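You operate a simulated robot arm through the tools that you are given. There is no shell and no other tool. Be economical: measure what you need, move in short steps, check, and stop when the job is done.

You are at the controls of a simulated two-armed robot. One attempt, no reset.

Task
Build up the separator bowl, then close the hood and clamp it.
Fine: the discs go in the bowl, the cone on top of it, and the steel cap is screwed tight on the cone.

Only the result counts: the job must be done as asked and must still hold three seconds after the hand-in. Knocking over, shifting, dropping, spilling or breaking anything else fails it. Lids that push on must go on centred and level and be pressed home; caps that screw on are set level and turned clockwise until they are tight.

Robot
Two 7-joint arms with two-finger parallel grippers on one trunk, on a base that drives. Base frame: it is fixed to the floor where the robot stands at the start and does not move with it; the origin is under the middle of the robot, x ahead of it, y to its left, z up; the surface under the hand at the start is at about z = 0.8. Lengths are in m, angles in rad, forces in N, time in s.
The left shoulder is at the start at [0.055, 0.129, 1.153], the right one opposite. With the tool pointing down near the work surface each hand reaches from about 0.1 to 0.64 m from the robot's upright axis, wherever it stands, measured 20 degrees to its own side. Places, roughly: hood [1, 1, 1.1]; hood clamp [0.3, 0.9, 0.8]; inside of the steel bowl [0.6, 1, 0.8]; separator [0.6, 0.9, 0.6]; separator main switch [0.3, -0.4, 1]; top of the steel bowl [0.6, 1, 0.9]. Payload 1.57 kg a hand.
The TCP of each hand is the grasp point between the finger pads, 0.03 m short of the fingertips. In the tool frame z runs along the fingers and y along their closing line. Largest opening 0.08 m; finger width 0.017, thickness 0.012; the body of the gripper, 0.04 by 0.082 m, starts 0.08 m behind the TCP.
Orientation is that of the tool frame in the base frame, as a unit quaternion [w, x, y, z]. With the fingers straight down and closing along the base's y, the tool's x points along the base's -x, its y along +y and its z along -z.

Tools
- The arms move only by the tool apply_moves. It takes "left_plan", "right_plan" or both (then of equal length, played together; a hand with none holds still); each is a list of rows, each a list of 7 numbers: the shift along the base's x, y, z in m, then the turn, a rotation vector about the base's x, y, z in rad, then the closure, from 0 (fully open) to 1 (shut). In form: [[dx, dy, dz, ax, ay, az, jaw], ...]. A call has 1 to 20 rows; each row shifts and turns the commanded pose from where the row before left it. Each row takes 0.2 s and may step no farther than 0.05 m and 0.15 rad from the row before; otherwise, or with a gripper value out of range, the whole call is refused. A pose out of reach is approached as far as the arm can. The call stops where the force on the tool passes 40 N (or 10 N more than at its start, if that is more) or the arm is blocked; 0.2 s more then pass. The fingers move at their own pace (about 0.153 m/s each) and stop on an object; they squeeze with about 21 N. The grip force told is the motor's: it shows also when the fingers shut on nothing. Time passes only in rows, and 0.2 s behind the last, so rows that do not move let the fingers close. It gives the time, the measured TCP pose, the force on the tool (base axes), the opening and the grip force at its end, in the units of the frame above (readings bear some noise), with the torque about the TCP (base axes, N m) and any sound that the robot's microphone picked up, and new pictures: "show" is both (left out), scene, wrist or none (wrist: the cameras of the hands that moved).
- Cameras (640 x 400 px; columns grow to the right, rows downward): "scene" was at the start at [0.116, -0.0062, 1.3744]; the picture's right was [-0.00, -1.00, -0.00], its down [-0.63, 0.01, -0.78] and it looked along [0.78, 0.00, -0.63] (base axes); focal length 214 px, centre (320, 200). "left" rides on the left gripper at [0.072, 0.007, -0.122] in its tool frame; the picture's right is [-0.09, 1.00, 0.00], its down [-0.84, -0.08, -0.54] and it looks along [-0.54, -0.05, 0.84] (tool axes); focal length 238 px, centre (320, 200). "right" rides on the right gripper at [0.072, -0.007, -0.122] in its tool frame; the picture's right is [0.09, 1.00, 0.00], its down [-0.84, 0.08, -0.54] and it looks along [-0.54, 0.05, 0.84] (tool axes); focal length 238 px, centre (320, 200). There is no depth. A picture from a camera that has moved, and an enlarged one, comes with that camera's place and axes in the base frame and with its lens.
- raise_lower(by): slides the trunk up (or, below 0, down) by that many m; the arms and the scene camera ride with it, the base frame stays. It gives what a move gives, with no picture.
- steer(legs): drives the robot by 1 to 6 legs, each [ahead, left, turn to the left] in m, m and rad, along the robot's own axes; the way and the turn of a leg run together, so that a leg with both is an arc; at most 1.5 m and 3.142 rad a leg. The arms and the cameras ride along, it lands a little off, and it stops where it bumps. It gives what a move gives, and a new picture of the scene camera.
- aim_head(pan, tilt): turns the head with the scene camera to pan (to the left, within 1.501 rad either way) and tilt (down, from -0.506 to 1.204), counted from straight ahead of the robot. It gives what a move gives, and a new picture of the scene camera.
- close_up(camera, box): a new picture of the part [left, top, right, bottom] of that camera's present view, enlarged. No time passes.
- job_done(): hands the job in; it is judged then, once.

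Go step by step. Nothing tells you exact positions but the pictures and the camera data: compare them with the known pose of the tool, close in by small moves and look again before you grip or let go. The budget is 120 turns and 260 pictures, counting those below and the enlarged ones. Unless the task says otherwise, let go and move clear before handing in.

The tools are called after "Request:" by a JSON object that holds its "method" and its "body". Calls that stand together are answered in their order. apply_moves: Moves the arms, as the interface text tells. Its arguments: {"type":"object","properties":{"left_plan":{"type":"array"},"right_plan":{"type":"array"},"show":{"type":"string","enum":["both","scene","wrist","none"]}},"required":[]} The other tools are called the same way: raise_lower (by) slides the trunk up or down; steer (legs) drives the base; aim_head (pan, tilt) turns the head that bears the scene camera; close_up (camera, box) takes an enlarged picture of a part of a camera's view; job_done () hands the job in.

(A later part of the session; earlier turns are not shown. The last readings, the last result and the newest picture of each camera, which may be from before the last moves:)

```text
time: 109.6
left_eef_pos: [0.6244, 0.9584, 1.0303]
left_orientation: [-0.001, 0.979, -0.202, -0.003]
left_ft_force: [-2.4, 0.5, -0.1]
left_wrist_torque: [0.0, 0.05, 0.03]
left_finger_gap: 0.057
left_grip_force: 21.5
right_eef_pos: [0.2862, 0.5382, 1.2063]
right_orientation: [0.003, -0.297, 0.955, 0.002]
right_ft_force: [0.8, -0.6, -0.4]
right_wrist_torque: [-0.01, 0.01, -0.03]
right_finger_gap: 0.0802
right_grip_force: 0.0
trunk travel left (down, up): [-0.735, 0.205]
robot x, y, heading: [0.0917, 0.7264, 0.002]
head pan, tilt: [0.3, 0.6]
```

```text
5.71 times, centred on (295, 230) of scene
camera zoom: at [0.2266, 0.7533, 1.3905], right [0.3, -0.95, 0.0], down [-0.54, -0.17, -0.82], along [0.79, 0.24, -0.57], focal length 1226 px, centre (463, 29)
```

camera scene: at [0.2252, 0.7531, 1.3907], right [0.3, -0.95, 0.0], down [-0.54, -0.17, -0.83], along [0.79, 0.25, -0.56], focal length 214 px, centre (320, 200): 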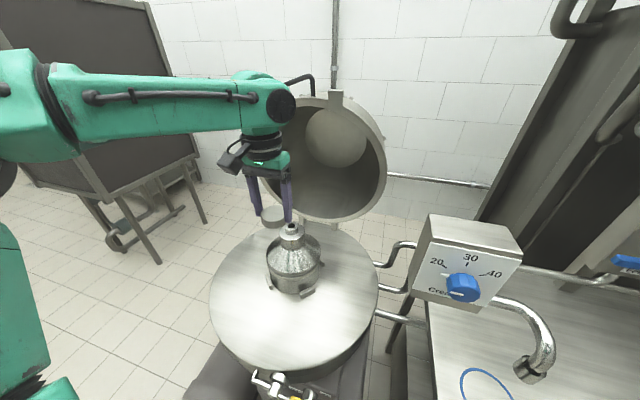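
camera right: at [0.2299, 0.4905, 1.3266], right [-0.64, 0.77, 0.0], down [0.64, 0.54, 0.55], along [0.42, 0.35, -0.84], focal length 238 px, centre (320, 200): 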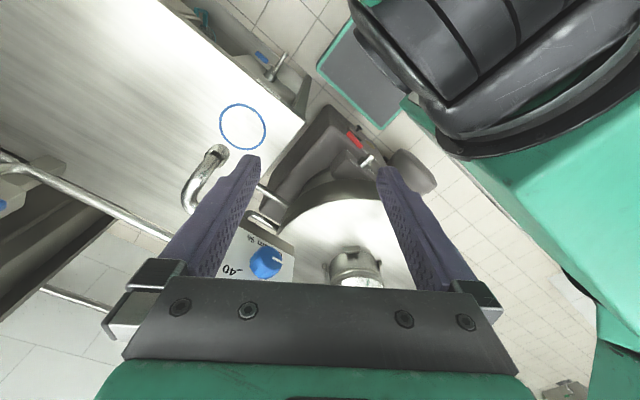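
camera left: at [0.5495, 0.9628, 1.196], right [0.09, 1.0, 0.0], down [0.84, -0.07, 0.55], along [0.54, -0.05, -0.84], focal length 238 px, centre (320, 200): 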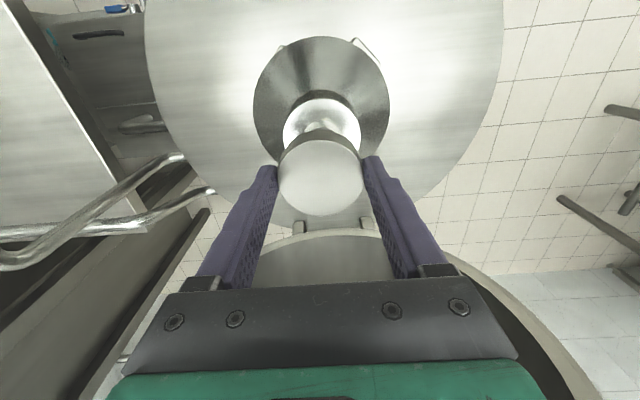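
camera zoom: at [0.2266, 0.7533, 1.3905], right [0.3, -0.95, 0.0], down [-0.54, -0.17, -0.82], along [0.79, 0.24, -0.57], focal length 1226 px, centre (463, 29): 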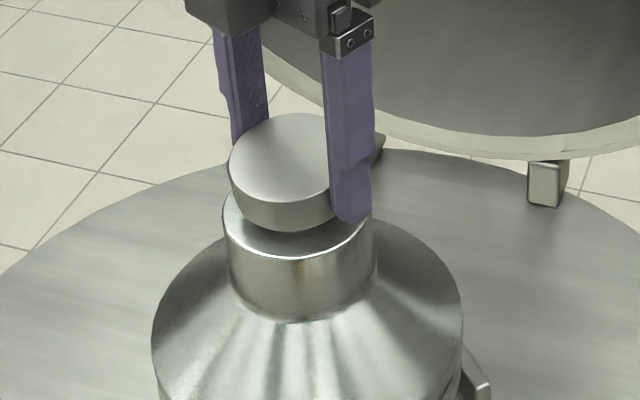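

Request:
{"method": "close_up", "body": {"camera": "scene", "box": [275, 210, 315, 245]}}

Request:
{"method": "close_up", "body": {"camera": "left", "box": [200, 60, 440, 260]}}

```text
11.43 times, centred on (295, 228) of scene
camera zoom: at [0.2266, 0.7533, 1.3905], right [0.3, -0.95, 0.0], down [-0.54, -0.17, -0.82], along [0.79, 0.24, -0.57], focal length 2451 px, centre (606, -114)
```

zoom: 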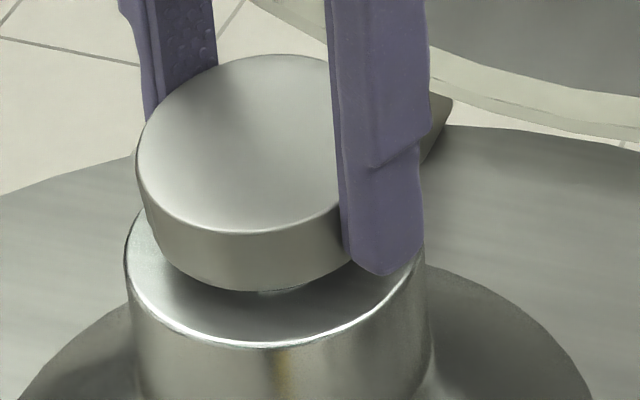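

```text
2.00 times, centred on (320, 160) of left
camera zoom: at [0.6889, 0.9237, 1.1508], right [-0.48, -0.88, 0.0], down [-0.74, 0.4, 0.55], along [-0.48, 0.26, -0.84], focal length 477 px, centre (320, 280)
```

zoom: 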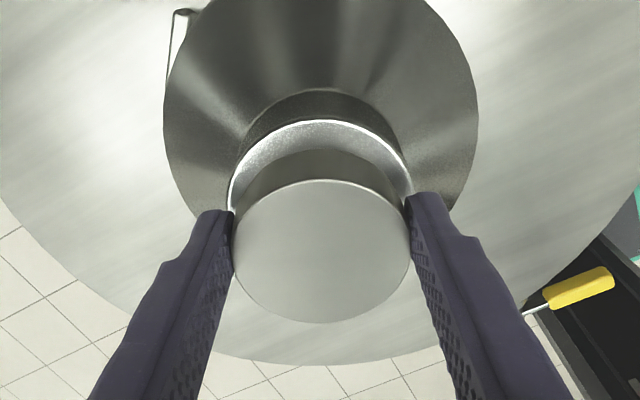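

The cap looks slightly tilted in the fingers. I'll let go so it can settle, and look.

Request:
{"method": "apply_moves", "body": {"left_plan": [[0, 0, 0, 0, 0, 0, 0.6], [0, 0, 0, 0, 0, 0, 0.3], [0, 0, 0, 0, 0, 0, 0.0], [0, 0, 0, 0, 0, 0, 0.0]], "show": "none"}}

Request:
{"method": "close_up", "body": {"camera": "scene", "box": [275, 210, 315, 245]}}

Request:
{"method": "close_up", "body": {"camera": "left", "box": [200, 60, 440, 260]}}

```text
time: 110.6
left_eef_pos: [0.6263, 0.9582, 1.0308]
left_orientation: [0.0, 0.98, -0.201, -0.002]
left_ft_force: [0.0, -0.1, 0.6]
left_wrist_torque: [-0.01, 0.01, 0.01]
left_finger_gap: 0.08
left_grip_force: 0.1
right_eef_pos: [0.2854, 0.5367, 1.2063]
right_orientation: [0.004, -0.297, 0.955, 0.002]
right_ft_force: [0.1, -0.2, 0.0]
right_wrist_torque: [0.01, 0.01, -0.01]
right_finger_gap: 0.0801
right_grip_force: 0.2
trunk travel left (down, up): [-0.735, 0.205]
robot x, y, heading: [0.0964, 0.7275, 0.003]
head pan, tilt: [0.3, 0.6]
```

```text
11.43 times, centred on (295, 228) of scene
camera zoom: at [0.226, 0.753, 1.3906], right [0.3, -0.95, 0.0], down [-0.54, -0.17, -0.82], along [0.79, 0.25, -0.57], focal length 2451 px, centre (606, -114)
```

zoom: 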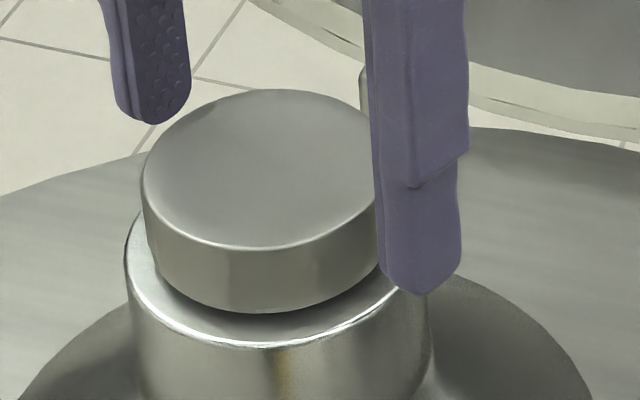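

```text
2.00 times, centred on (320, 160) of left
camera zoom: at [0.6887, 0.9235, 1.1518], right [-0.48, -0.88, 0.0], down [-0.74, 0.4, 0.55], along [-0.48, 0.26, -0.84], focal length 477 px, centre (320, 280)
```

zoom: 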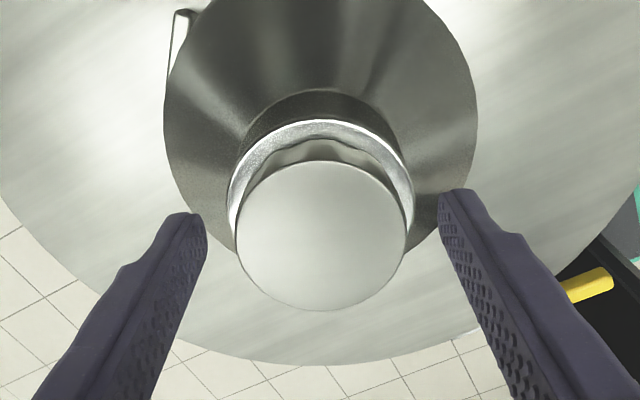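

The cap settled level and low on the stub. I'll rotate the open hand back and go a bit lower for the next turn.

Request:
{"method": "apply_moves", "body": {"left_plan": [[0, 0, 0, 0, 0, 0.15, 0], [0, 0, 0, 0, 0, 0.15, 0], [0, 0, 0, 0, 0, 0.15, 0], [0, 0, 0, 0, 0, 0.15, 0], [0, 0, 0, 0, 0, 0.15, 0], [0, 0, 0, 0, 0, 0.15, 0], [0, 0, 0, 0, 0, 0.15, 0], [0, 0, 0, 0, 0, 0.15, 0], [0, 0, 0, 0, 0, 0.15, 0], [0, 0, 0, 0, 0, 0.15, 0], [0, 0, 0, 0, 0, 0.15, 0], [0, 0, 0, 0, 0, 0.15, 0], [0, 0, 0, 0, 0, 0.15, 0], [0, 0, 0, 0, 0, 0.15, 0], [0, 0, 0, 0, 0, 0.15, 0], [0, 0, 0, 0, 0, 0.15, 0], [0, 0, 0, 0, 0, 0.15, 0], [0, 0, 0, 0, 0, 0.15, 0], [0, 0, 0, 0, 0, 0.15, 0], [0, 0, 0, 0, 0, 0.15, 0]], "show": "none"}}

Request:
{"method": "apply_moves", "body": {"left_plan": [[0, 0, 0, 0, 0, 0.15, 0], [0, 0, 0, 0, 0, 0.15, 0], [0, 0, 0, 0, 0, 0.15, 0], [0, 0, 0, 0, 0, 0.15, 0], [0, 0, 0, 0, 0, 0, 0]], "show": "wrist"}}

Request:
{"method": "close_up", "body": {"camera": "scene", "box": [275, 200, 325, 245]}}

Request:
{"method": "close_up", "body": {"camera": "left", "box": [240, 60, 400, 200]}}

```text
time: 114.8
left_eef_pos: [0.6246, 0.9581, 1.0304]
left_orientation: [0.001, 0.269, 0.963, -0.001]
left_ft_force: [-0.5, -0.7, -0.4]
left_wrist_torque: [-0.03, 0.0, -0.02]
left_finger_gap: 0.0799
left_grip_force: 0.1
right_eef_pos: [0.2863, 0.5385, 1.2066]
right_orientation: [0.005, -0.296, 0.955, 0.002]
right_ft_force: [0.8, 0.3, 0.6]
right_wrist_torque: [-0.01, -0.05, -0.01]
right_finger_gap: 0.0802
right_grip_force: 0.1
trunk travel left (down, up): [-0.735, 0.205]
robot x, y, heading: [0.0919, 0.7273, -0.001]
head pan, tilt: [0.3, 0.6]
```

```text
time: 116.0
left_eef_pos: [0.6261, 0.9572, 1.0307]
left_orientation: [0.003, -0.027, 1.0, 0.0]
left_ft_force: [-1.0, 0.4, -1.5]
left_wrist_torque: [0.01, 0.0, 0.03]
left_finger_gap: 0.0801
left_grip_force: 0.1
right_eef_pos: [0.288, 0.5378, 1.2065]
right_orientation: [0.004, -0.296, 0.955, 0.002]
right_ft_force: [0.4, -0.1, -0.2]
right_wrist_torque: [-0.02, -0.02, -0.01]
right_finger_gap: 0.08
right_grip_force: 0.1
trunk travel left (down, up): [-0.735, 0.205]
robot x, y, heading: [0.0959, 0.7247, 0.004]
head pan, tilt: [0.3, 0.6]
camera left: at [0.5527, 0.9612, 1.1521], right [0.04, 1.0, 0.0], down [0.84, -0.03, 0.55], along [0.54, -0.02, -0.84], focal length 238 px, centre (320, 200)
```

left: 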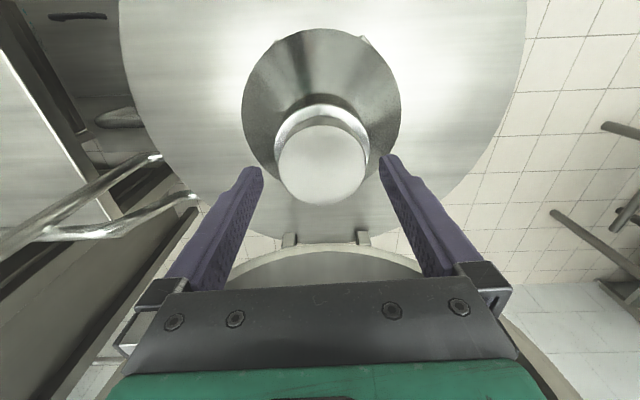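

```text
8.89 times, centred on (300, 222) of scene
camera zoom: at [0.226, 0.753, 1.3906], right [0.3, -0.95, 0.0], down [-0.54, -0.17, -0.82], along [0.79, 0.25, -0.57], focal length 1906 px, centre (498, 0)
```

zoom: 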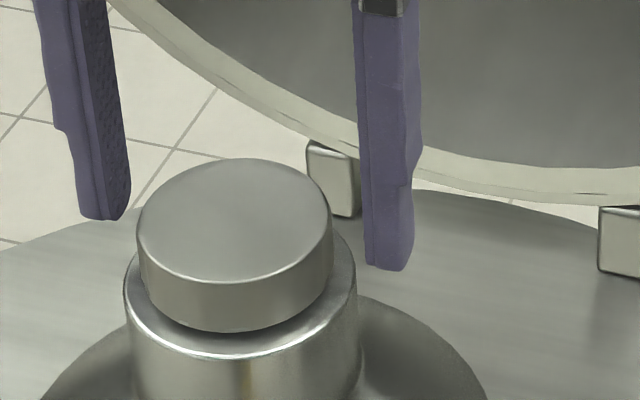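

```text
2.86 times, centred on (320, 130) of left
camera zoom: at [0.5527, 0.9612, 1.1521], right [0.04, 1.0, 0.0], down [0.84, -0.03, 0.55], along [0.54, -0.02, -0.84], focal length 681 px, centre (320, 400)
```

zoom: 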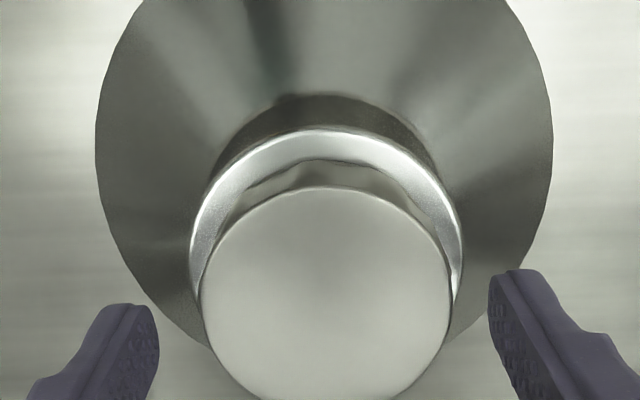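

Request:
{"method": "apply_moves", "body": {"left_plan": [[-0.003, 0.002, -0.005, 0, 0, 0, 0], [0, 0, -0.005, 0, 0, 0, 0], [0, 0, 0, 0, 0, 0, 0.5], [0, 0, 0, 0, 0, 0, 1], [0, 0, 0, 0, 0, 0, 1], [0, 0, 0, 0, 0, -0.15, 1], [0, 0, 0, 0, 0, -0.15, 1], [0, 0, 0, 0, 0, -0.15, 1], [0, 0, 0, 0, 0, -0.15, 1]], "show": "none"}}

Request:
{"method": "close_up", "body": {"camera": "scene", "box": [275, 200, 325, 245]}}

```text
time: 118.0
left_eef_pos: [0.6224, 0.9608, 1.0205]
left_orientation: [0.002, 0.271, 0.963, 0.0]
left_ft_force: [0.0, -1.4, -0.3]
left_wrist_torque: [-0.03, -0.03, 0.02]
left_finger_gap: 0.0566
left_grip_force: 20.6
right_eef_pos: [0.2853, 0.5375, 1.2069]
right_orientation: [0.004, -0.297, 0.955, 0.002]
right_ft_force: [0.3, 0.7, -0.6]
right_wrist_torque: [-0.01, 0.02, 0.01]
right_finger_gap: 0.0797
right_grip_force: 0.0
trunk travel left (down, up): [-0.735, 0.205]
robot x, y, heading: [0.0913, 0.7273, 0.004]
head pan, tilt: [0.3, 0.6]
```

```text
8.89 times, centred on (300, 222) of scene
camera zoom: at [0.226, 0.7526, 1.3906], right [0.3, -0.95, 0.0], down [-0.54, -0.17, -0.83], along [0.79, 0.25, -0.56], focal length 1906 px, centre (498, 0)
```

zoom: 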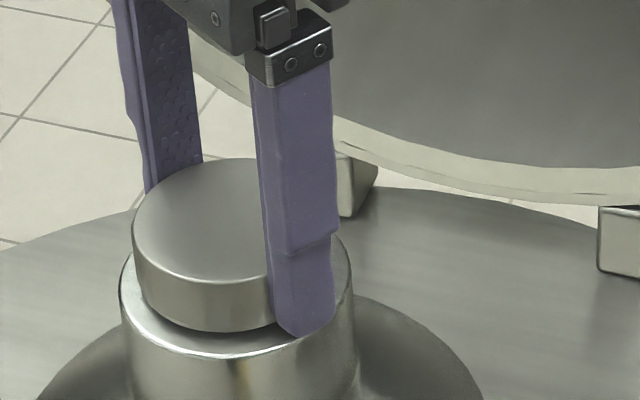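

Request:
{"method": "apply_moves", "body": {"left_plan": [[0, 0, -0.001, 0, 0, -0.15, 1], [0, 0, -0.001, 0, 0, -0.15, 1], [0, 0, 0, 0, 0, -0.15, 1], [0, 0, 0, 0, 0, -0.15, 1], [0, 0, 0, 0, 0, -0.15, 1], [0, 0, 0, 0, 0, -0.15, 1], [0, 0, 0, 0, 0, -0.15, 1], [0, 0, 0, 0, 0, -0.15, 1], [0, 0, 0, 0, 0, -0.15, 1], [0, 0, 0, 0, 0, -0.15, 1]], "show": "none"}}

Request:
{"method": "close_up", "body": {"camera": "scene", "box": [275, 200, 325, 245]}}

```text
time: 120.2
left_eef_pos: [0.6219, 0.9601, 1.0199]
left_orientation: [0.0, 0.854, 0.52, -0.001]
left_ft_force: [-2.4, -0.5, 2.3]
left_wrist_torque: [-0.09, 0.02, 0.02]
left_finger_gap: 0.0565
left_grip_force: 21.1
right_eef_pos: [0.2847, 0.5379, 1.2073]
right_orientation: [0.003, -0.297, 0.955, 0.002]
right_ft_force: [0.1, -0.4, -0.1]
right_wrist_torque: [0.0, 0.02, 0.0]
right_finger_gap: 0.0801
right_grip_force: 0.1
trunk travel left (down, up): [-0.735, 0.205]
robot x, y, heading: [0.0935, 0.7231, 0.001]
head pan, tilt: [0.3, 0.6]
```

```text
8.89 times, centred on (300, 222) of scene
camera zoom: at [0.2247, 0.7528, 1.3907], right [0.3, -0.95, 0.0], down [-0.54, -0.17, -0.83], along [0.79, 0.25, -0.56], focal length 1906 px, centre (498, 0)
```

zoom: 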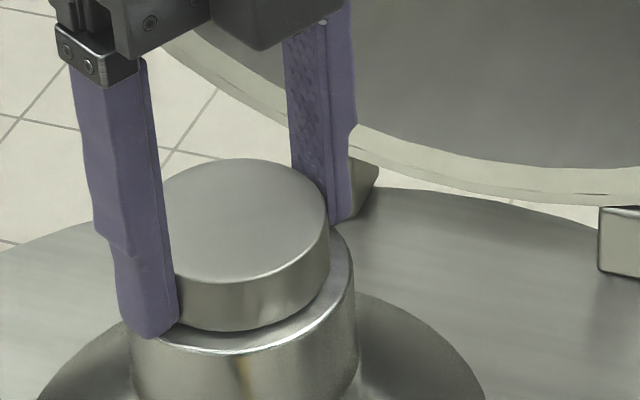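

Request:
{"method": "apply_moves", "body": {"left_plan": [[0, 0, -0.002, 0, 0, 0, 1], [0, 0, -0.002, 0, 0, -0.1, 1], [0, 0, -0.001, 0, 0, -0.15, 1], [0, 0, 0, 0, 0, -0.15, 1], [0, 0, 0, 0, 0, -0.15, 1], [0, 0, 0, 0, 0, -0.15, 1], [0, 0, 0, 0, 0, 0, 1]], "show": "none"}}

Request:
{"method": "close_up", "body": {"camera": "scene", "box": [275, 200, 325, 245]}}

```text
time: 121.8
left_eef_pos: [0.6186, 0.9577, 1.0186]
left_orientation: [0.0, 0.981, 0.195, 0.002]
left_ft_force: [2.1, 2.5, 35.3]
left_wrist_torque: [0.26, 0.55, 0.36]
left_finger_gap: 0.0565
left_grip_force: 21.0
right_eef_pos: [0.2811, 0.5354, 1.2072]
right_orientation: [0.006, -0.297, 0.955, 0.002]
right_ft_force: [-0.3, -0.4, 0.4]
right_wrist_torque: [0.01, -0.02, -0.01]
right_finger_gap: 0.0799
right_grip_force: 0.0
trunk travel left (down, up): [-0.735, 0.205]
robot x, y, heading: [0.0942, 0.7244, 0.004]
head pan, tilt: [0.3, 0.6]
```

```text
8.89 times, centred on (300, 222) of scene
camera zoom: at [0.2201, 0.7506, 1.3914], right [0.3, -0.95, 0.0], down [-0.54, -0.17, -0.83], along [0.79, 0.25, -0.56], focal length 1906 px, centre (498, 0)
```

zoom: 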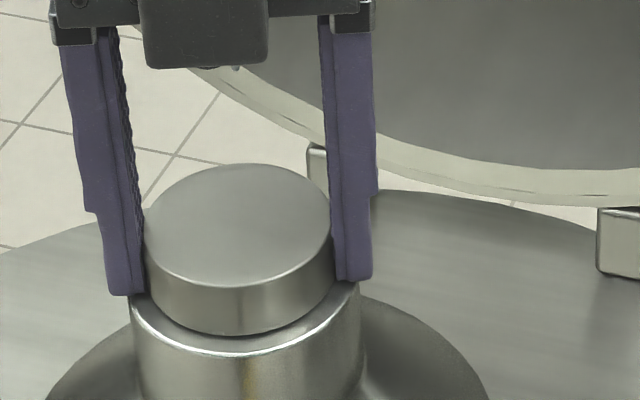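

Request:
{"method": "apply_moves", "body": {"left_plan": [[0, 0, 0, 0, 0, -0.15, 1], [0, 0, 0, 0, 0, -0.15, 1], [0, 0, 0, 0, 0, -0.15, 1], [0, 0, 0, 0, 0, -0.15, 1], [0, 0, 0, 0, 0, 0, 1]], "show": "none"}}

Request:
{"method": "close_up", "body": {"camera": "scene", "box": [275, 200, 325, 245]}}

```text
time: 122.3
left_eef_pos: [0.6212, 0.9582, 1.0174]
left_orientation: [-0.001, 0.995, 0.1, 0.002]
left_ft_force: [-7.8, -0.5, 14.9]
left_wrist_torque: [0.11, 0.35, 0.04]
left_finger_gap: 0.0567
left_grip_force: 21.0
right_eef_pos: [0.2824, 0.5382, 1.2063]
right_orientation: [0.005, -0.296, 0.955, 0.003]
right_ft_force: [0.0, 0.9, 0.1]
right_wrist_torque: [0.01, 0.01, 0.01]
right_finger_gap: 0.0801
right_grip_force: 0.2
trunk travel left (down, up): [-0.735, 0.205]
robot x, y, heading: [0.092, 0.731, -0.001]
head pan, tilt: [0.3, 0.6]
stopped in row 2 (left hand): the force on the tool passed its limit at 50 N (the readings are from after the stop); the commanded pose is now the measured one
```

```text
8.89 times, centred on (300, 222) of scene
camera zoom: at [0.2216, 0.7515, 1.3906], right [0.3, -0.95, 0.0], down [-0.54, -0.17, -0.83], along [0.79, 0.25, -0.56], focal length 1906 px, centre (498, 0)
```

zoom: 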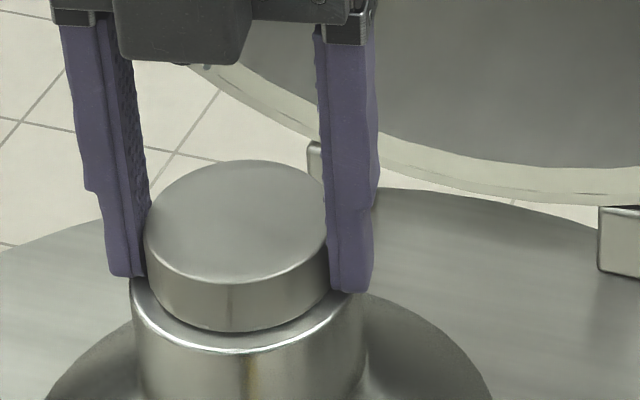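

Request:
{"method": "close_up", "body": {"camera": "scene", "box": [282, 218, 306, 244]}}

Request:
{"method": "close_up", "body": {"camera": "left", "box": [240, 80, 400, 220]}}

Request:
{"method": "close_up", "body": {"camera": "right", "box": [310, 230, 410, 300]}}

```text
15.38 times, centred on (294, 231) of scene
camera zoom: at [0.2216, 0.7515, 1.3906], right [0.3, -0.95, 0.0], down [-0.54, -0.17, -0.83], along [0.79, 0.25, -0.56], focal length 3300 px, centre (720, -277)
```

zoom: 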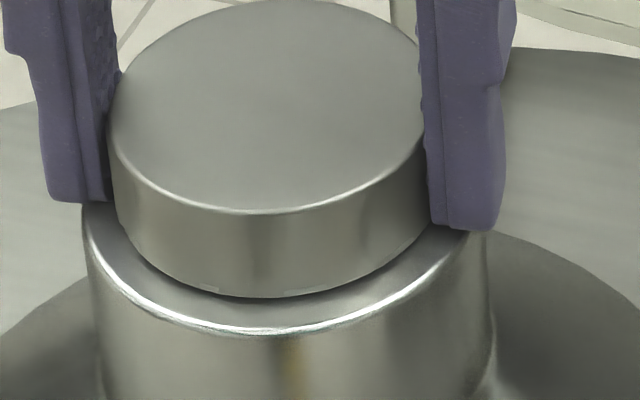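

```text
2.86 times, centred on (320, 150) of left
camera zoom: at [0.6907, 0.9665, 1.1399], right [0.11, -0.99, 0.0], down [-0.84, -0.09, 0.54], along [-0.54, -0.06, -0.84], focal length 681 px, centre (320, 343)
```

zoom: 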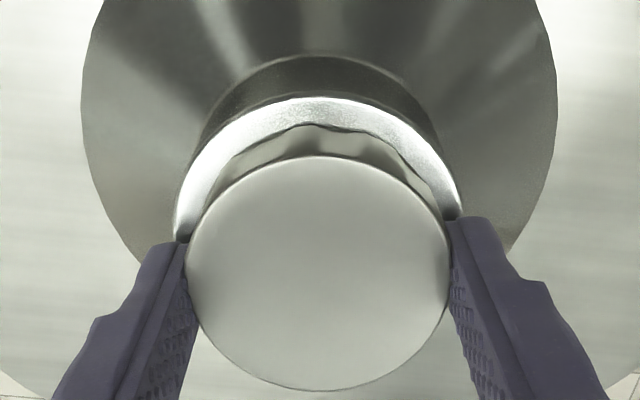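

```text
5.71 times, centred on (360, 265) of right
camera zoom: at [0.2255, 0.4895, 1.3265], right [-0.64, 0.77, 0.0], down [0.64, 0.53, 0.55], along [0.42, 0.35, -0.83], focal length 1362 px, centre (91, -171)
```

zoom: 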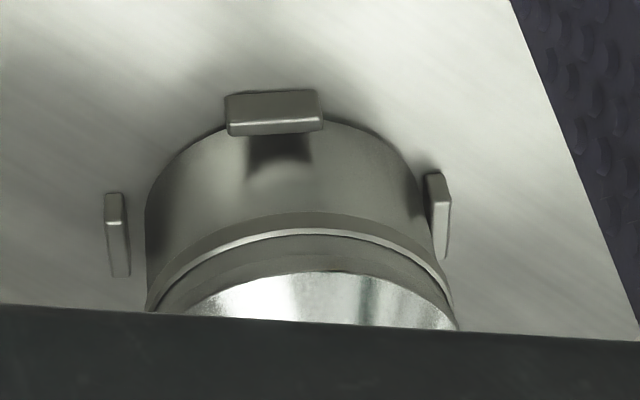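

Request:
{"method": "apply_moves", "body": {"left_plan": [[0, 0, 0, 0, 0, 0, 0.3], [0, 0, 0.003, 0, 0, 0, 0.3], [0.001, 0.001, 0.003, 0, 0, 0, 0.3], [0, 0, 0, 0, 0, 0, 1], [0, 0, 0, 0, 0, 0, 1], [0, 0, 0, 0, 0, 0, 1], [0, 0, 0, 0, 0, -0.15, 1], [0, 0, 0, 0, 0, -0.15, 1], [0, 0, 0, 0, 0, -0.15, 1]], "show": "none"}}

Request:
{"method": "close_up", "body": {"camera": "scene", "box": [282, 218, 306, 244]}}

```text
time: 124.3
left_eef_pos: [0.6258, 0.961, 1.02]
left_orientation: [0.0, 0.992, -0.125, -0.001]
left_ft_force: [0.3, 0.6, -7.3]
left_wrist_torque: [-0.03, 0.0, 0.01]
left_finger_gap: 0.0566
left_grip_force: 20.7
right_eef_pos: [0.2876, 0.538, 1.2068]
right_orientation: [0.003, -0.297, 0.955, 0.001]
right_ft_force: [-0.6, 0.2, 0.5]
right_wrist_torque: [0.05, 0.03, 0.0]
right_finger_gap: 0.0799
right_grip_force: 0.1
trunk travel left (down, up): [-0.735, 0.205]
robot x, y, heading: [0.0899, 0.7282, 0.005]
head pan, tilt: [0.3, 0.6]
```

```text
15.38 times, centred on (294, 231) of scene
camera zoom: at [0.2275, 0.7536, 1.3904], right [0.3, -0.95, 0.0], down [-0.54, -0.17, -0.82], along [0.79, 0.24, -0.57], focal length 3300 px, centre (720, -277)
```

zoom: 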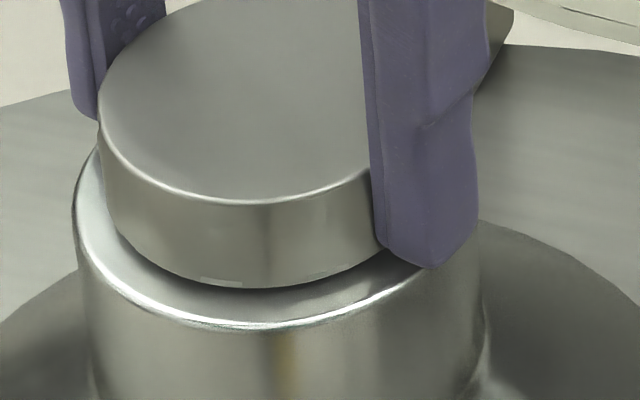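

The upward pull shows the cap is now held by the thread. I'll rotate the hand back and keep screwing.

Request:
{"method": "apply_moves", "body": {"left_plan": [[0, 0, -0.002, 0, 0, 0, 1], [0, 0, 0, 0, 0, 0, 0.3], [0, 0, 0, 0, 0, 0, 0], [0, 0, 0, 0, 0, 0.15, 0], [0, 0, 0, 0, 0, 0.15, 0], [0, 0, 0, 0, 0, 0.15, 0], [0, 0, 0, 0, 0, 0.15, 0], [0, 0, 0, 0, 0, 0.15, 0], [0, 0, 0, 0, 0, 0.15, 0], [0, 0, 0, 0, 0, 0.15, 0], [0, 0, 0, 0, 0, 0.15, 0], [0, 0, 0, 0, 0, 0.15, 0], [0, 0, 0, 0, 0, 0.15, 0], [0, 0, 0, 0, 0, 0.15, 0], [0, 0, 0, 0, 0, 0.15, 0], [0, 0, 0, 0, 0, 0.15, 0], [0, 0, 0, 0, 0, 0.15, 0], [0, 0, 0, 0, 0, 0.15, 0], [0, 0, 0, 0, 0, 0.15, 0], [0, 0, 0, 0, 0, 0.15, 0]], "show": "none"}}

Request:
{"method": "apply_moves", "body": {"left_plan": [[0, 0, 0, 0, 0, 0.15, 0], [0, 0, 0, 0, 0, 0.15, 0], [0, 0, 0, 0, 0, 0.15, 0], [0, 0, 0, 0, 0, 0.15, 0], [0, 0, 0, 0, 0, 0.15, 0], [0, 0, 0, 0, 0, 0.15, 0], [0, 0, 0, 0, 0, 0.15, 0], [0, 0, 0, 0, 0, 0, 0]], "show": "wrist"}}

Request:
{"method": "close_up", "body": {"camera": "left", "box": [240, 80, 400, 220]}}

Request:
{"method": "close_up", "body": {"camera": "scene", "box": [260, 200, 330, 280]}}

```text
time: 128.5
left_eef_pos: [0.6249, 0.9603, 1.0189]
left_orientation: [0.001, 0.407, 0.914, 0.0]
left_ft_force: [0.2, -0.1, 0.6]
left_wrist_torque: [-0.07, 0.0, -0.01]
left_finger_gap: 0.0799
left_grip_force: 0.1
right_eef_pos: [0.2863, 0.5388, 1.2064]
right_orientation: [0.004, -0.297, 0.955, 0.002]
right_ft_force: [-0.3, 0.3, 0.1]
right_wrist_torque: [-0.01, -0.04, 0.0]
right_finger_gap: 0.0803
right_grip_force: 0.1
trunk travel left (down, up): [-0.735, 0.205]
robot x, y, heading: [0.0925, 0.7245, -0.001]
head pan, tilt: [0.3, 0.6]
```

```text
time: 130.3
left_eef_pos: [0.6242, 0.9609, 1.0189]
left_orientation: [0.001, -0.106, 0.994, 0.001]
left_ft_force: [-0.8, -0.5, -0.6]
left_wrist_torque: [-0.03, 0.01, -0.01]
left_finger_gap: 0.08
left_grip_force: 0.2
right_eef_pos: [0.2859, 0.538, 1.2069]
right_orientation: [0.004, -0.297, 0.955, 0.002]
right_ft_force: [-0.6, 0.2, 0.3]
right_wrist_torque: [-0.01, -0.03, 0.02]
right_finger_gap: 0.0801
right_grip_force: 0.1
trunk travel left (down, up): [-0.735, 0.205]
robot x, y, heading: [0.0915, 0.7248, 0.001]
head pan, tilt: [0.3, 0.6]
camera left: at [0.5513, 0.9518, 1.1407], right [-0.12, 0.99, 0.0], down [0.83, 0.1, 0.54], along [0.54, 0.06, -0.84], focal length 238 px, centre (320, 200)
```

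left: 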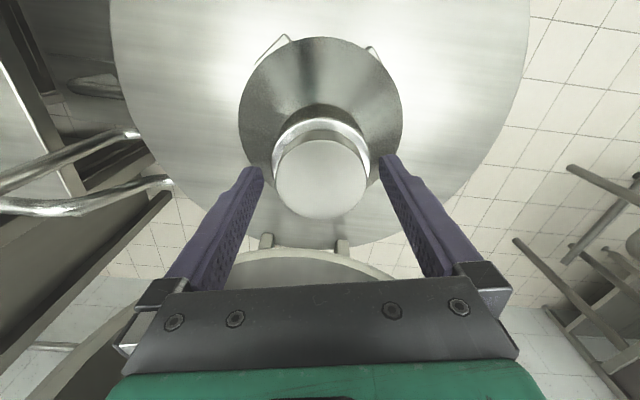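

```text
2.86 times, centred on (320, 150) of left
camera zoom: at [0.5513, 0.9518, 1.1407], right [-0.12, 0.99, 0.0], down [0.83, 0.1, 0.54], along [0.54, 0.06, -0.84], focal length 681 px, centre (320, 343)
```

zoom: 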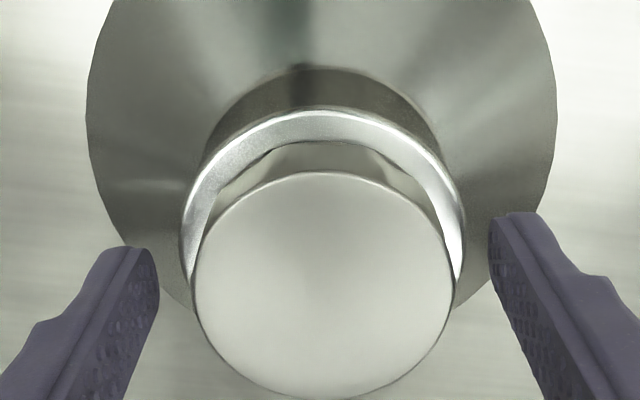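

```text
5.00 times, centred on (295, 240) of scene
camera zoom: at [0.226, 0.753, 1.3906], right [0.3, -0.95, 0.0], down [-0.54, -0.17, -0.82], along [0.79, 0.25, -0.57], focal length 1072 px, centre (445, 0)
```

zoom: 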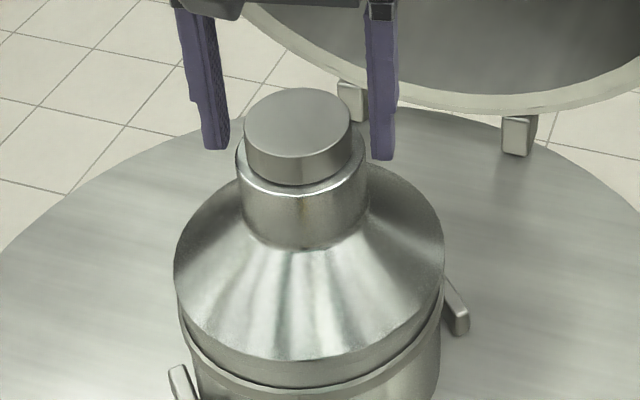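

Request:
{"method": "apply_moves", "body": {"left_plan": [[0, 0, 0, 0, 0, 0, 0.5], [0, 0, 0, 0, 0, 0, 1], [0, 0, 0, 0, 0, 0, 1], [0, 0, 0, 0, 0, -0.15, 1], [0, 0, 0, 0, 0, -0.15, 1], [0, 0, 0, 0, 0, -0.15, 1], [0, 0, 0, 0, 0, -0.15, 1], [0, 0, 0, 0, 0, -0.15, 1], [0, 0, 0, 0, 0, -0.15, 1], [0, 0, 0, 0, 0, -0.15, 1], [0, 0, 0, 0, 0, -0.15, 1], [0, 0, 0, 0, 0, -0.15, 1], [0, 0, 0, 0, 0, -0.15, 1], [0, 0, 0, 0, 0, -0.15, 1], [0, 0, 0, 0, 0, -0.15, 1], [0, 0, 0, 0, 0, -0.15, 1], [0, 0, 0, 0, 0, -0.15, 1], [0, 0, 0, 0, 0, -0.15, 1]], "show": "none"}}

Request:
{"method": "close_up", "body": {"camera": "scene", "box": [260, 200, 330, 280]}}

```text
time: 134.1
left_eef_pos: [0.6233, 0.9609, 1.0195]
left_orientation: [0.0, 0.853, 0.523, 0.0]
left_ft_force: [0.1, -1.1, 0.4]
left_wrist_torque: [0.0, 0.01, 0.22]
left_finger_gap: 0.0568
left_grip_force: 20.7
right_eef_pos: [0.2848, 0.5376, 1.2061]
right_orientation: [0.004, -0.295, 0.955, 0.002]
right_ft_force: [0.0, -0.4, -0.9]
right_wrist_torque: [-0.02, -0.02, -0.02]
right_finger_gap: 0.0802
right_grip_force: 0.1
trunk travel left (down, up): [-0.735, 0.205]
robot x, y, heading: [0.094, 0.7287, 0.002]
head pan, tilt: [0.3, 0.6]
```

```text
5.00 times, centred on (295, 240) of scene
camera zoom: at [0.226, 0.7529, 1.3906], right [0.3, -0.95, 0.0], down [-0.54, -0.17, -0.83], along [0.79, 0.25, -0.56], focal length 1072 px, centre (445, 0)
```

zoom: 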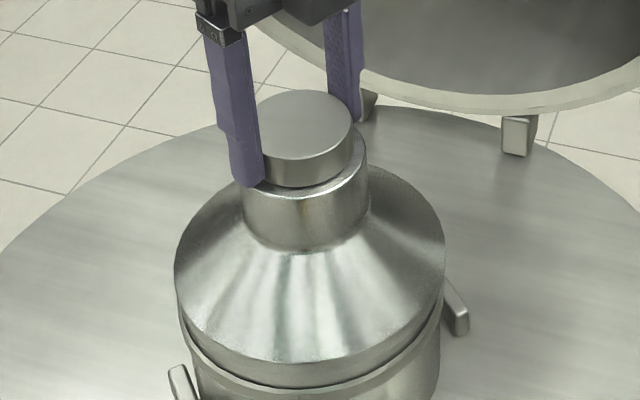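

Resisting torque is now building (0.22 N·m). Continuing to tighten.

Request:
{"method": "apply_moves", "body": {"left_plan": [[0, 0, 0, 0, 0, -0.15, 1], [0, 0, 0, 0, 0, -0.15, 1], [0, 0, 0, 0, 0, -0.15, 1], [0, 0, 0, 0, 0, -0.15, 1]], "show": "none"}}

Request:
{"method": "apply_moves", "body": {"left_plan": [[0, 0, 0, 0, 0, -0.15, 1], [0, 0, 0, 0, 0, -0.15, 1], [0, 0, 0, 0, 0, -0.15, 1]], "show": "none"}}

Request:
{"method": "close_up", "body": {"camera": "scene", "box": [260, 200, 330, 280]}}

```text
time: 135.1
left_eef_pos: [0.625, 0.9604, 1.0187]
left_orientation: [0.0, 0.969, 0.247, -0.001]
left_ft_force: [-0.9, 0.6, 1.5]
left_wrist_torque: [-0.08, -0.03, 0.23]
left_finger_gap: 0.057
left_grip_force: 20.5
right_eef_pos: [0.2866, 0.5379, 1.2063]
right_orientation: [0.004, -0.297, 0.955, 0.002]
right_ft_force: [0.0, -0.4, 0.5]
right_wrist_torque: [0.0, 0.01, -0.01]
right_finger_gap: 0.08
right_grip_force: 0.0
trunk travel left (down, up): [-0.735, 0.205]
robot x, y, heading: [0.0927, 0.7272, 0.005]
head pan, tilt: [0.3, 0.6]
```

```text
time: 135.9
left_eef_pos: [0.6236, 0.9604, 1.0194]
left_orientation: [0.0, 1.0, 0.025, -0.001]
left_ft_force: [-0.6, 0.3, 0.1]
left_wrist_torque: [0.03, -0.02, 0.21]
left_finger_gap: 0.0568
left_grip_force: 20.7
right_eef_pos: [0.2854, 0.5381, 1.205]
right_orientation: [0.004, -0.295, 0.955, 0.002]
right_ft_force: [0.4, -1.1, 0.7]
right_wrist_torque: [0.02, 0.02, -0.03]
right_finger_gap: 0.0799
right_grip_force: 0.1
trunk travel left (down, up): [-0.735, 0.205]
robot x, y, heading: [0.0939, 0.727, -0.002]
head pan, tilt: [0.3, 0.6]
```

```text
5.00 times, centred on (295, 240) of scene
camera zoom: at [0.2261, 0.7531, 1.3906], right [0.3, -0.95, 0.0], down [-0.54, -0.17, -0.82], along [0.79, 0.25, -0.57], focal length 1072 px, centre (445, 0)
```

zoom: 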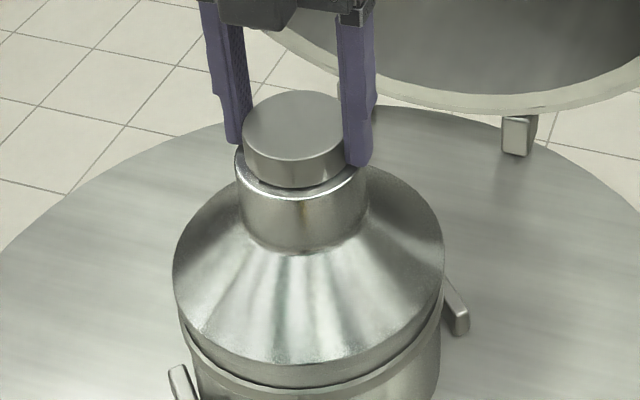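

Torque holds steady at about 0.22 N·m, perhaps with the whole cone turning on the bowl. I'll rotate back, regrip slightly higher, and tighten again with some downward pressure.

Request:
{"method": "apply_moves", "body": {"left_plan": [[0, 0, 0, 0, 0, 0, 0.3], [0, 0, 0.003, 0, 0, 0, 0], [0, 0, 0, 0, 0, 0.15, 0], [0, 0, 0, 0, 0, 0.15, 0], [0, 0, 0, 0, 0, 0.15, 0], [0, 0, 0, 0, 0, 0.15, 0], [0, 0, 0, 0, 0, 0.15, 0], [0, 0, 0, 0, 0, 0.15, 0], [0, 0, 0, 0, 0, 0.15, 0], [0, 0, 0, 0, 0, 0.15, 0], [0, 0, 0, 0, 0, 0.15, 0], [0, 0, 0, 0, 0, 0.15, 0], [0, 0, 0, 0, 0, 0.15, 0], [0, 0, 0, 0, 0, 0.15, 0], [0, 0, 0, 0, 0, 0.15, 0], [0, 0, 0, 0, 0, 0.15, 0], [0, 0, 0, 0, 0, 0, 0.5], [0, 0, 0, 0, 0, 0, 1], [0, 0, 0, 0, 0, 0, 1]], "show": "none"}}

Request:
{"method": "apply_moves", "body": {"left_plan": [[0, 0, -0.002, 0, 0, 0, 1], [0, 0, -0.002, 0, 0, 0, 1], [0, 0, 0, 0, 0, -0.1, 1], [0, 0, 0, 0, 0, -0.1, 1], [0, 0, 0, 0, 0, -0.1, 1], [0, 0, 0, 0, 0, -0.1, 1]], "show": "none"}}

Request:
{"method": "apply_moves", "body": {"left_plan": [[0, 0, -0.001, 0, 0, -0.1, 1], [0, 0, 0, 0, 0, -0.1, 1], [0, 0, 0, 0, 0, -0.1, 1], [0, 0, 0, 0, 0, -0.1, 1]], "show": "wrist"}}

Request:
{"method": "close_up", "body": {"camera": "scene", "box": [275, 205, 315, 245]}}

```text
time: 139.9
left_eef_pos: [0.6242, 0.96, 1.0219]
left_orientation: [0.001, 0.476, 0.88, -0.001]
left_ft_force: [-2.5, -1.0, -1.1]
left_wrist_torque: [-0.14, 0.22, 0.02]
left_finger_gap: 0.0574
left_grip_force: 20.8
right_eef_pos: [0.2863, 0.5375, 1.2062]
right_orientation: [0.004, -0.297, 0.955, 0.002]
right_ft_force: [-0.2, 0.1, 0.4]
right_wrist_torque: [-0.06, 0.02, -0.02]
right_finger_gap: 0.0801
right_grip_force: 0.1
trunk travel left (down, up): [-0.735, 0.205]
robot x, y, heading: [0.0934, 0.7267, -0.001]
head pan, tilt: [0.3, 0.6]
```

```text
time: 141.3
left_eef_pos: [0.6218, 0.9593, 1.0195]
left_orientation: [0.002, 0.641, 0.767, 0.002]
left_ft_force: [0.6, 0.3, 19.9]
left_wrist_torque: [-0.09, 0.02, 0.68]
left_finger_gap: 0.0573
left_grip_force: 21.3
right_eef_pos: [0.2835, 0.5365, 1.208]
right_orientation: [0.005, -0.297, 0.955, 0.002]
right_ft_force: [0.8, -1.3, 0.0]
right_wrist_torque: [0.0, 0.01, 0.02]
right_finger_gap: 0.0802
right_grip_force: 0.1
trunk travel left (down, up): [-0.735, 0.205]
robot x, y, heading: [0.0865, 0.725, 0.005]
head pan, tilt: [0.3, 0.6]
```

```text
time: 142.3
left_eef_pos: [0.6211, 0.9588, 1.0173]
left_orientation: [0.001, 0.781, 0.625, -0.001]
left_ft_force: [-2.2, -2.2, 11.1]
left_wrist_torque: [0.0, 0.26, 0.52]
left_finger_gap: 0.0575
left_grip_force: 20.9
right_eef_pos: [0.2846, 0.5359, 1.207]
right_orientation: [0.004, -0.297, 0.955, 0.002]
right_ft_force: [-1.0, -0.5, -0.1]
right_wrist_torque: [0.02, -0.02, -0.02]
right_finger_gap: 0.0801
right_grip_force: 0.1
trunk travel left (down, up): [-0.735, 0.205]
robot x, y, heading: [0.0936, 0.7248, 0.002]
head pan, tilt: [0.3, 0.6]
camera left: at [0.6436, 1.0289, 1.1397], right [0.95, -0.31, 0.0], down [-0.26, -0.8, 0.54], along [-0.17, -0.52, -0.84], focal length 238 px, centre (320, 200)
```

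left: 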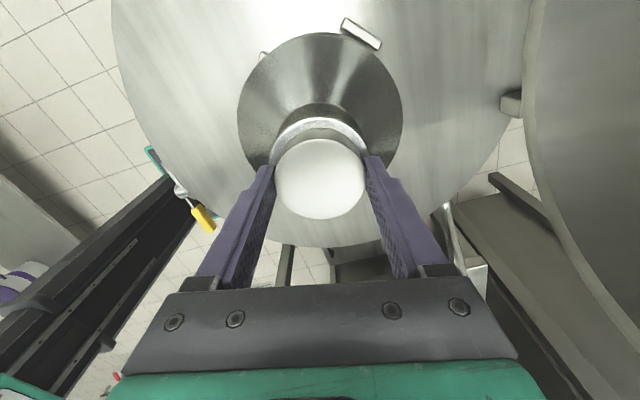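

```text
10.00 times, centred on (295, 225) of scene
camera zoom: at [0.2235, 0.7515, 1.3908], right [0.3, -0.95, 0.0], down [-0.54, -0.17, -0.83], along [0.79, 0.25, -0.56], focal length 2145 px, centre (570, -50)
```

zoom: 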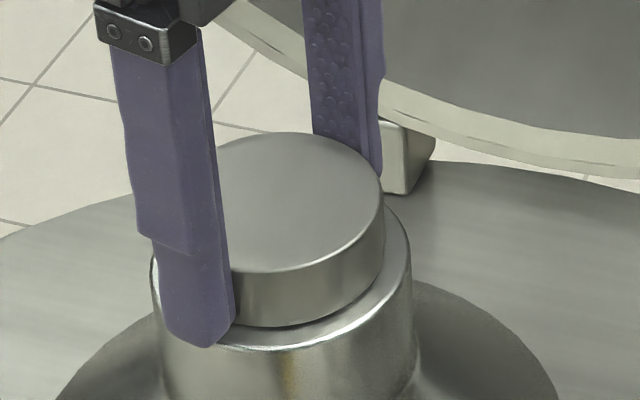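

Request:
{"method": "apply_moves", "body": {"left_plan": [[0, 0, -0.002, 0, 0, 0, 1], [0, 0, -0.001, 0, 0, -0.1, 1], [0, 0, 0, 0, 0, -0.1, 1], [0, 0, 0, 0, 0, -0.1, 1], [0, 0, 0, 0, 0, -0.1, 1]], "show": "none"}}

Request:
{"method": "apply_moves", "body": {"left_plan": [[0, 0, 0.004, 0, 0, 0, 1], [0, 0, 0, 0, 0, 0, 0.3], [0, 0, 0, 0, 0, 0, 0], [0, 0, 0.03, 0, 0, 0, 0], [0, 0, 0.03, 0, 0, 0.0, 0]], "show": "none"}}

Request:
{"method": "close_up", "body": {"camera": "scene", "box": [275, 205, 315, 245]}}

Request:
{"method": "close_up", "body": {"camera": "scene", "box": [0, 0, 640, 400]}}

```text
time: 143.5
left_eef_pos: [0.6222, 0.9571, 1.0184]
left_orientation: [0.001, 0.889, 0.457, 0.003]
left_ft_force: [6.1, -3.6, 33.1]
left_wrist_torque: [0.24, 0.96, 1.02]
left_finger_gap: 0.0573
left_grip_force: 20.9
right_eef_pos: [0.2829, 0.534, 1.2075]
right_orientation: [0.005, -0.296, 0.955, 0.003]
right_ft_force: [0.6, -0.4, 0.1]
right_wrist_torque: [-0.02, 0.04, -0.01]
right_finger_gap: 0.08
right_grip_force: 0.1
trunk travel left (down, up): [-0.735, 0.205]
robot x, y, heading: [0.092, 0.7257, 0.005]
head pan, tilt: [0.3, 0.6]
```

```text
time: 144.7
left_eef_pos: [0.6221, 0.9611, 1.0793]
left_orientation: [0.001, 0.889, 0.457, 0.0]
left_ft_force: [0.0, 0.1, -0.2]
left_wrist_torque: [0.0, -0.01, 0.03]
left_finger_gap: 0.0799
left_grip_force: 0.1
right_eef_pos: [0.2841, 0.5377, 1.2071]
right_orientation: [0.005, -0.296, 0.955, 0.002]
right_ft_force: [-0.5, -0.2, -0.3]
right_wrist_torque: [0.05, 0.0, -0.03]
right_finger_gap: 0.0801
right_grip_force: 0.2
trunk travel left (down, up): [-0.735, 0.205]
robot x, y, heading: [0.092, 0.7288, 0.002]
head pan, tilt: [0.3, 0.6]
```

```text
10.00 times, centred on (295, 225) of scene
camera zoom: at [0.2239, 0.7524, 1.3908], right [0.3, -0.95, 0.0], down [-0.54, -0.17, -0.83], along [0.79, 0.25, -0.56], focal length 2145 px, centre (570, -50)
```

zoom: 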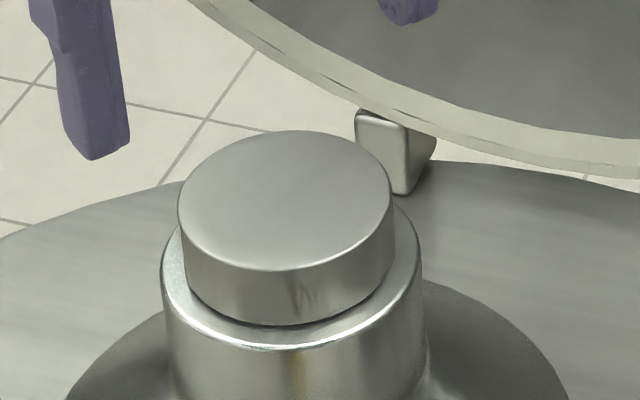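

```text
1.00 times, centred on (320, 200) of scene (not enlarged: the box is as wide or as high as the picture)
camera zoom: at [0.2239, 0.7524, 1.3908], right [0.3, -0.95, 0.0], down [-0.54, -0.17, -0.83], along [0.79, 0.25, -0.56], focal length 214 px, centre (320, 200)
```

zoom: 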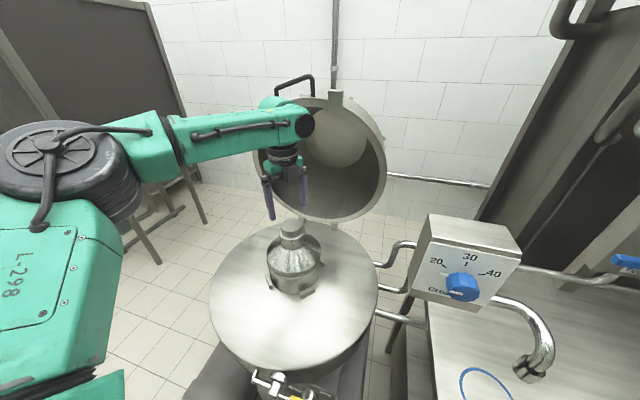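

The cap is tight: resisting torque passed 1 N·m, and it sits flush and level. Next is the hood, so I'll retract the hands and drive around to the left side of the separator for a look.

Request:
{"method": "apply_moves", "body": {"left_plan": [[-0.045, 0, 0.01, 0, 0, 0.15, 0], [-0.045, 0, 0.01, 0, 0, 0.15, 0], [-0.045, 0, 0.01, 0, 0, 0.15, 0], [-0.045, 0, 0.01, 0, 0, 0.15, 0], [-0.045, 0, 0, 0, 0, 0.15, 0], [-0.045, 0, 0, 0, 0, 0.15, 0], [-0.03, -0.01, 0, 0, 0, 0.15, 0], [0, 0, 0, 0, 0, 0.15, 0], [0, 0, 0, 0, 0, 0.15, 0], [0, 0, 0, 0, 0, 0.15, 0], [0, 0, 0, 0, 0, 0.15, 0], [0, 0, 0, 0, 0, 0.15, 0], [0, 0, 0, 0, 0, 0.15, 0], [0, 0, 0, 0, 0, 0.15, 0], [0, 0, 0, 0, 0, 0.1, 0]], "right_plan": [[0, 0, 0, 0, 0, -0.15, 0], [0, 0, 0, 0, 0, -0.15, 0], [0, 0, 0, 0, 0, -0.15, 0], [0, 0, 0, 0, 0, -0.15, 0], [0, 0, 0, 0, 0, 0, 0], [0, 0, 0, 0, 0, 0, 0], [0, 0, 0, 0, 0, 0, 0], [0, 0, 0, 0, 0, 0, 0], [0, 0, 0, 0, 0, 0, 0], [0, 0, 0, 0, 0, 0, 0], [0, 0, 0, 0, 0, 0, 0], [0, 0, 0, 0, 0, 0, 0], [0, 0, 0, 0, 0, 0, 0], [0, 0, 0, 0, 0, 0, 0], [0, 0, 0, 0, 0, 0, 0]], "show": "none"}}

Request:
{"method": "steer", "body": {"legs": [[-0.25, 0, 0], [0, 0.85, 0]]}}

Request:
{"method": "aim_head", "body": {"pan": -0.7, "tilt": 0.4}}

```text
time: 147.9
left_eef_pos: [0.3257, 0.9482, 1.1297]
left_orientation: [0.0, -0.005, 1.0, 0.0]
left_ft_force: [0.3, 0.5, 0.9]
left_wrist_torque: [0.01, 0.01, 0.01]
left_finger_gap: 0.0798
left_grip_force: 0.1
left hand out of reach, approached as far as the arm can: row 7
right_eef_pos: [0.2875, 0.5387, 1.2073]
right_orientation: [0.004, -0.001, 1.0, 0.001]
right_ft_force: [0.3, 0.0, -0.6]
right_wrist_torque: [-0.01, 0.02, -0.01]
right_finger_gap: 0.0798
right_grip_force: 0.1
trunk travel left (down, up): [-0.735, 0.205]
robot x, y, heading: [0.096, 0.7259, 0.005]
head pan, tilt: [0.3, 0.6]
```

```text
time: 153.9
left_eef_pos: [0.0826, 1.8106, 1.1292]
left_orientation: [0.0, 0.003, 1.0, 0.002]
left_ft_force: [0.8, -0.6, -0.1]
left_wrist_torque: [-0.01, -0.04, -0.06]
left_finger_gap: 0.0802
left_grip_force: 0.1
right_eef_pos: [0.0382, 1.4001, 1.2075]
right_orientation: [0.004, 0.007, 1.0, 0.002]
right_ft_force: [0.1, 0.1, 0.0]
right_wrist_torque: [0.05, 0.01, 0.03]
right_finger_gap: 0.0799
right_grip_force: 0.0
trunk travel left (down, up): [-0.735, 0.205]
robot x, y, heading: [-0.1515, 1.5906, -0.017]
head pan, tilt: [0.3, 0.6]
camera scene: at [-0.0199, 1.617, 1.3906], right [0.28, -0.96, 0.0], down [-0.54, -0.16, -0.83], along [0.79, 0.23, -0.56], focal length 214 px, centre (320, 200)
```

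scene: 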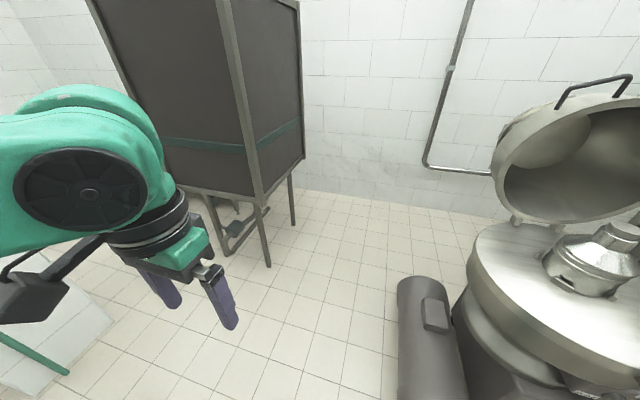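

```text
time: 155.2
left_eef_pos: [0.0815, 1.8121, 1.1303]
left_orientation: [0.0, 0.004, 1.0, -0.001]
left_ft_force: [0.2, 0.6, 0.2]
left_wrist_torque: [-0.03, 0.0, -0.01]
left_finger_gap: 0.08
left_grip_force: 0.1
right_eef_pos: [0.0367, 1.4016, 1.2071]
right_orientation: [0.006, 0.006, 1.0, 0.001]
right_ft_force: [-0.1, 1.0, 0.2]
right_wrist_torque: [-0.05, -0.02, 0.0]
right_finger_gap: 0.08
right_grip_force: 0.1
trunk travel left (down, up): [-0.735, 0.205]
robot x, y, heading: [-0.1546, 1.5938, -0.012]
head pan, tilt: [-0.7, 0.4]
camera scene: at [-0.0344, 1.5322, 1.4088], right [-0.65, -0.76, 0.0], down [-0.29, 0.25, -0.92], along [0.7, -0.6, -0.39], focal length 214 px, centre (320, 200)
```

scene: 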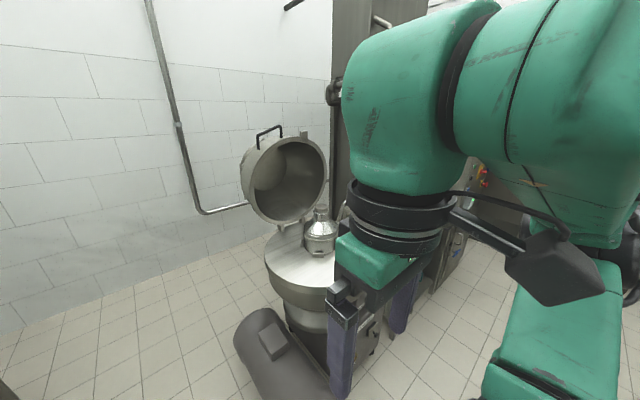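

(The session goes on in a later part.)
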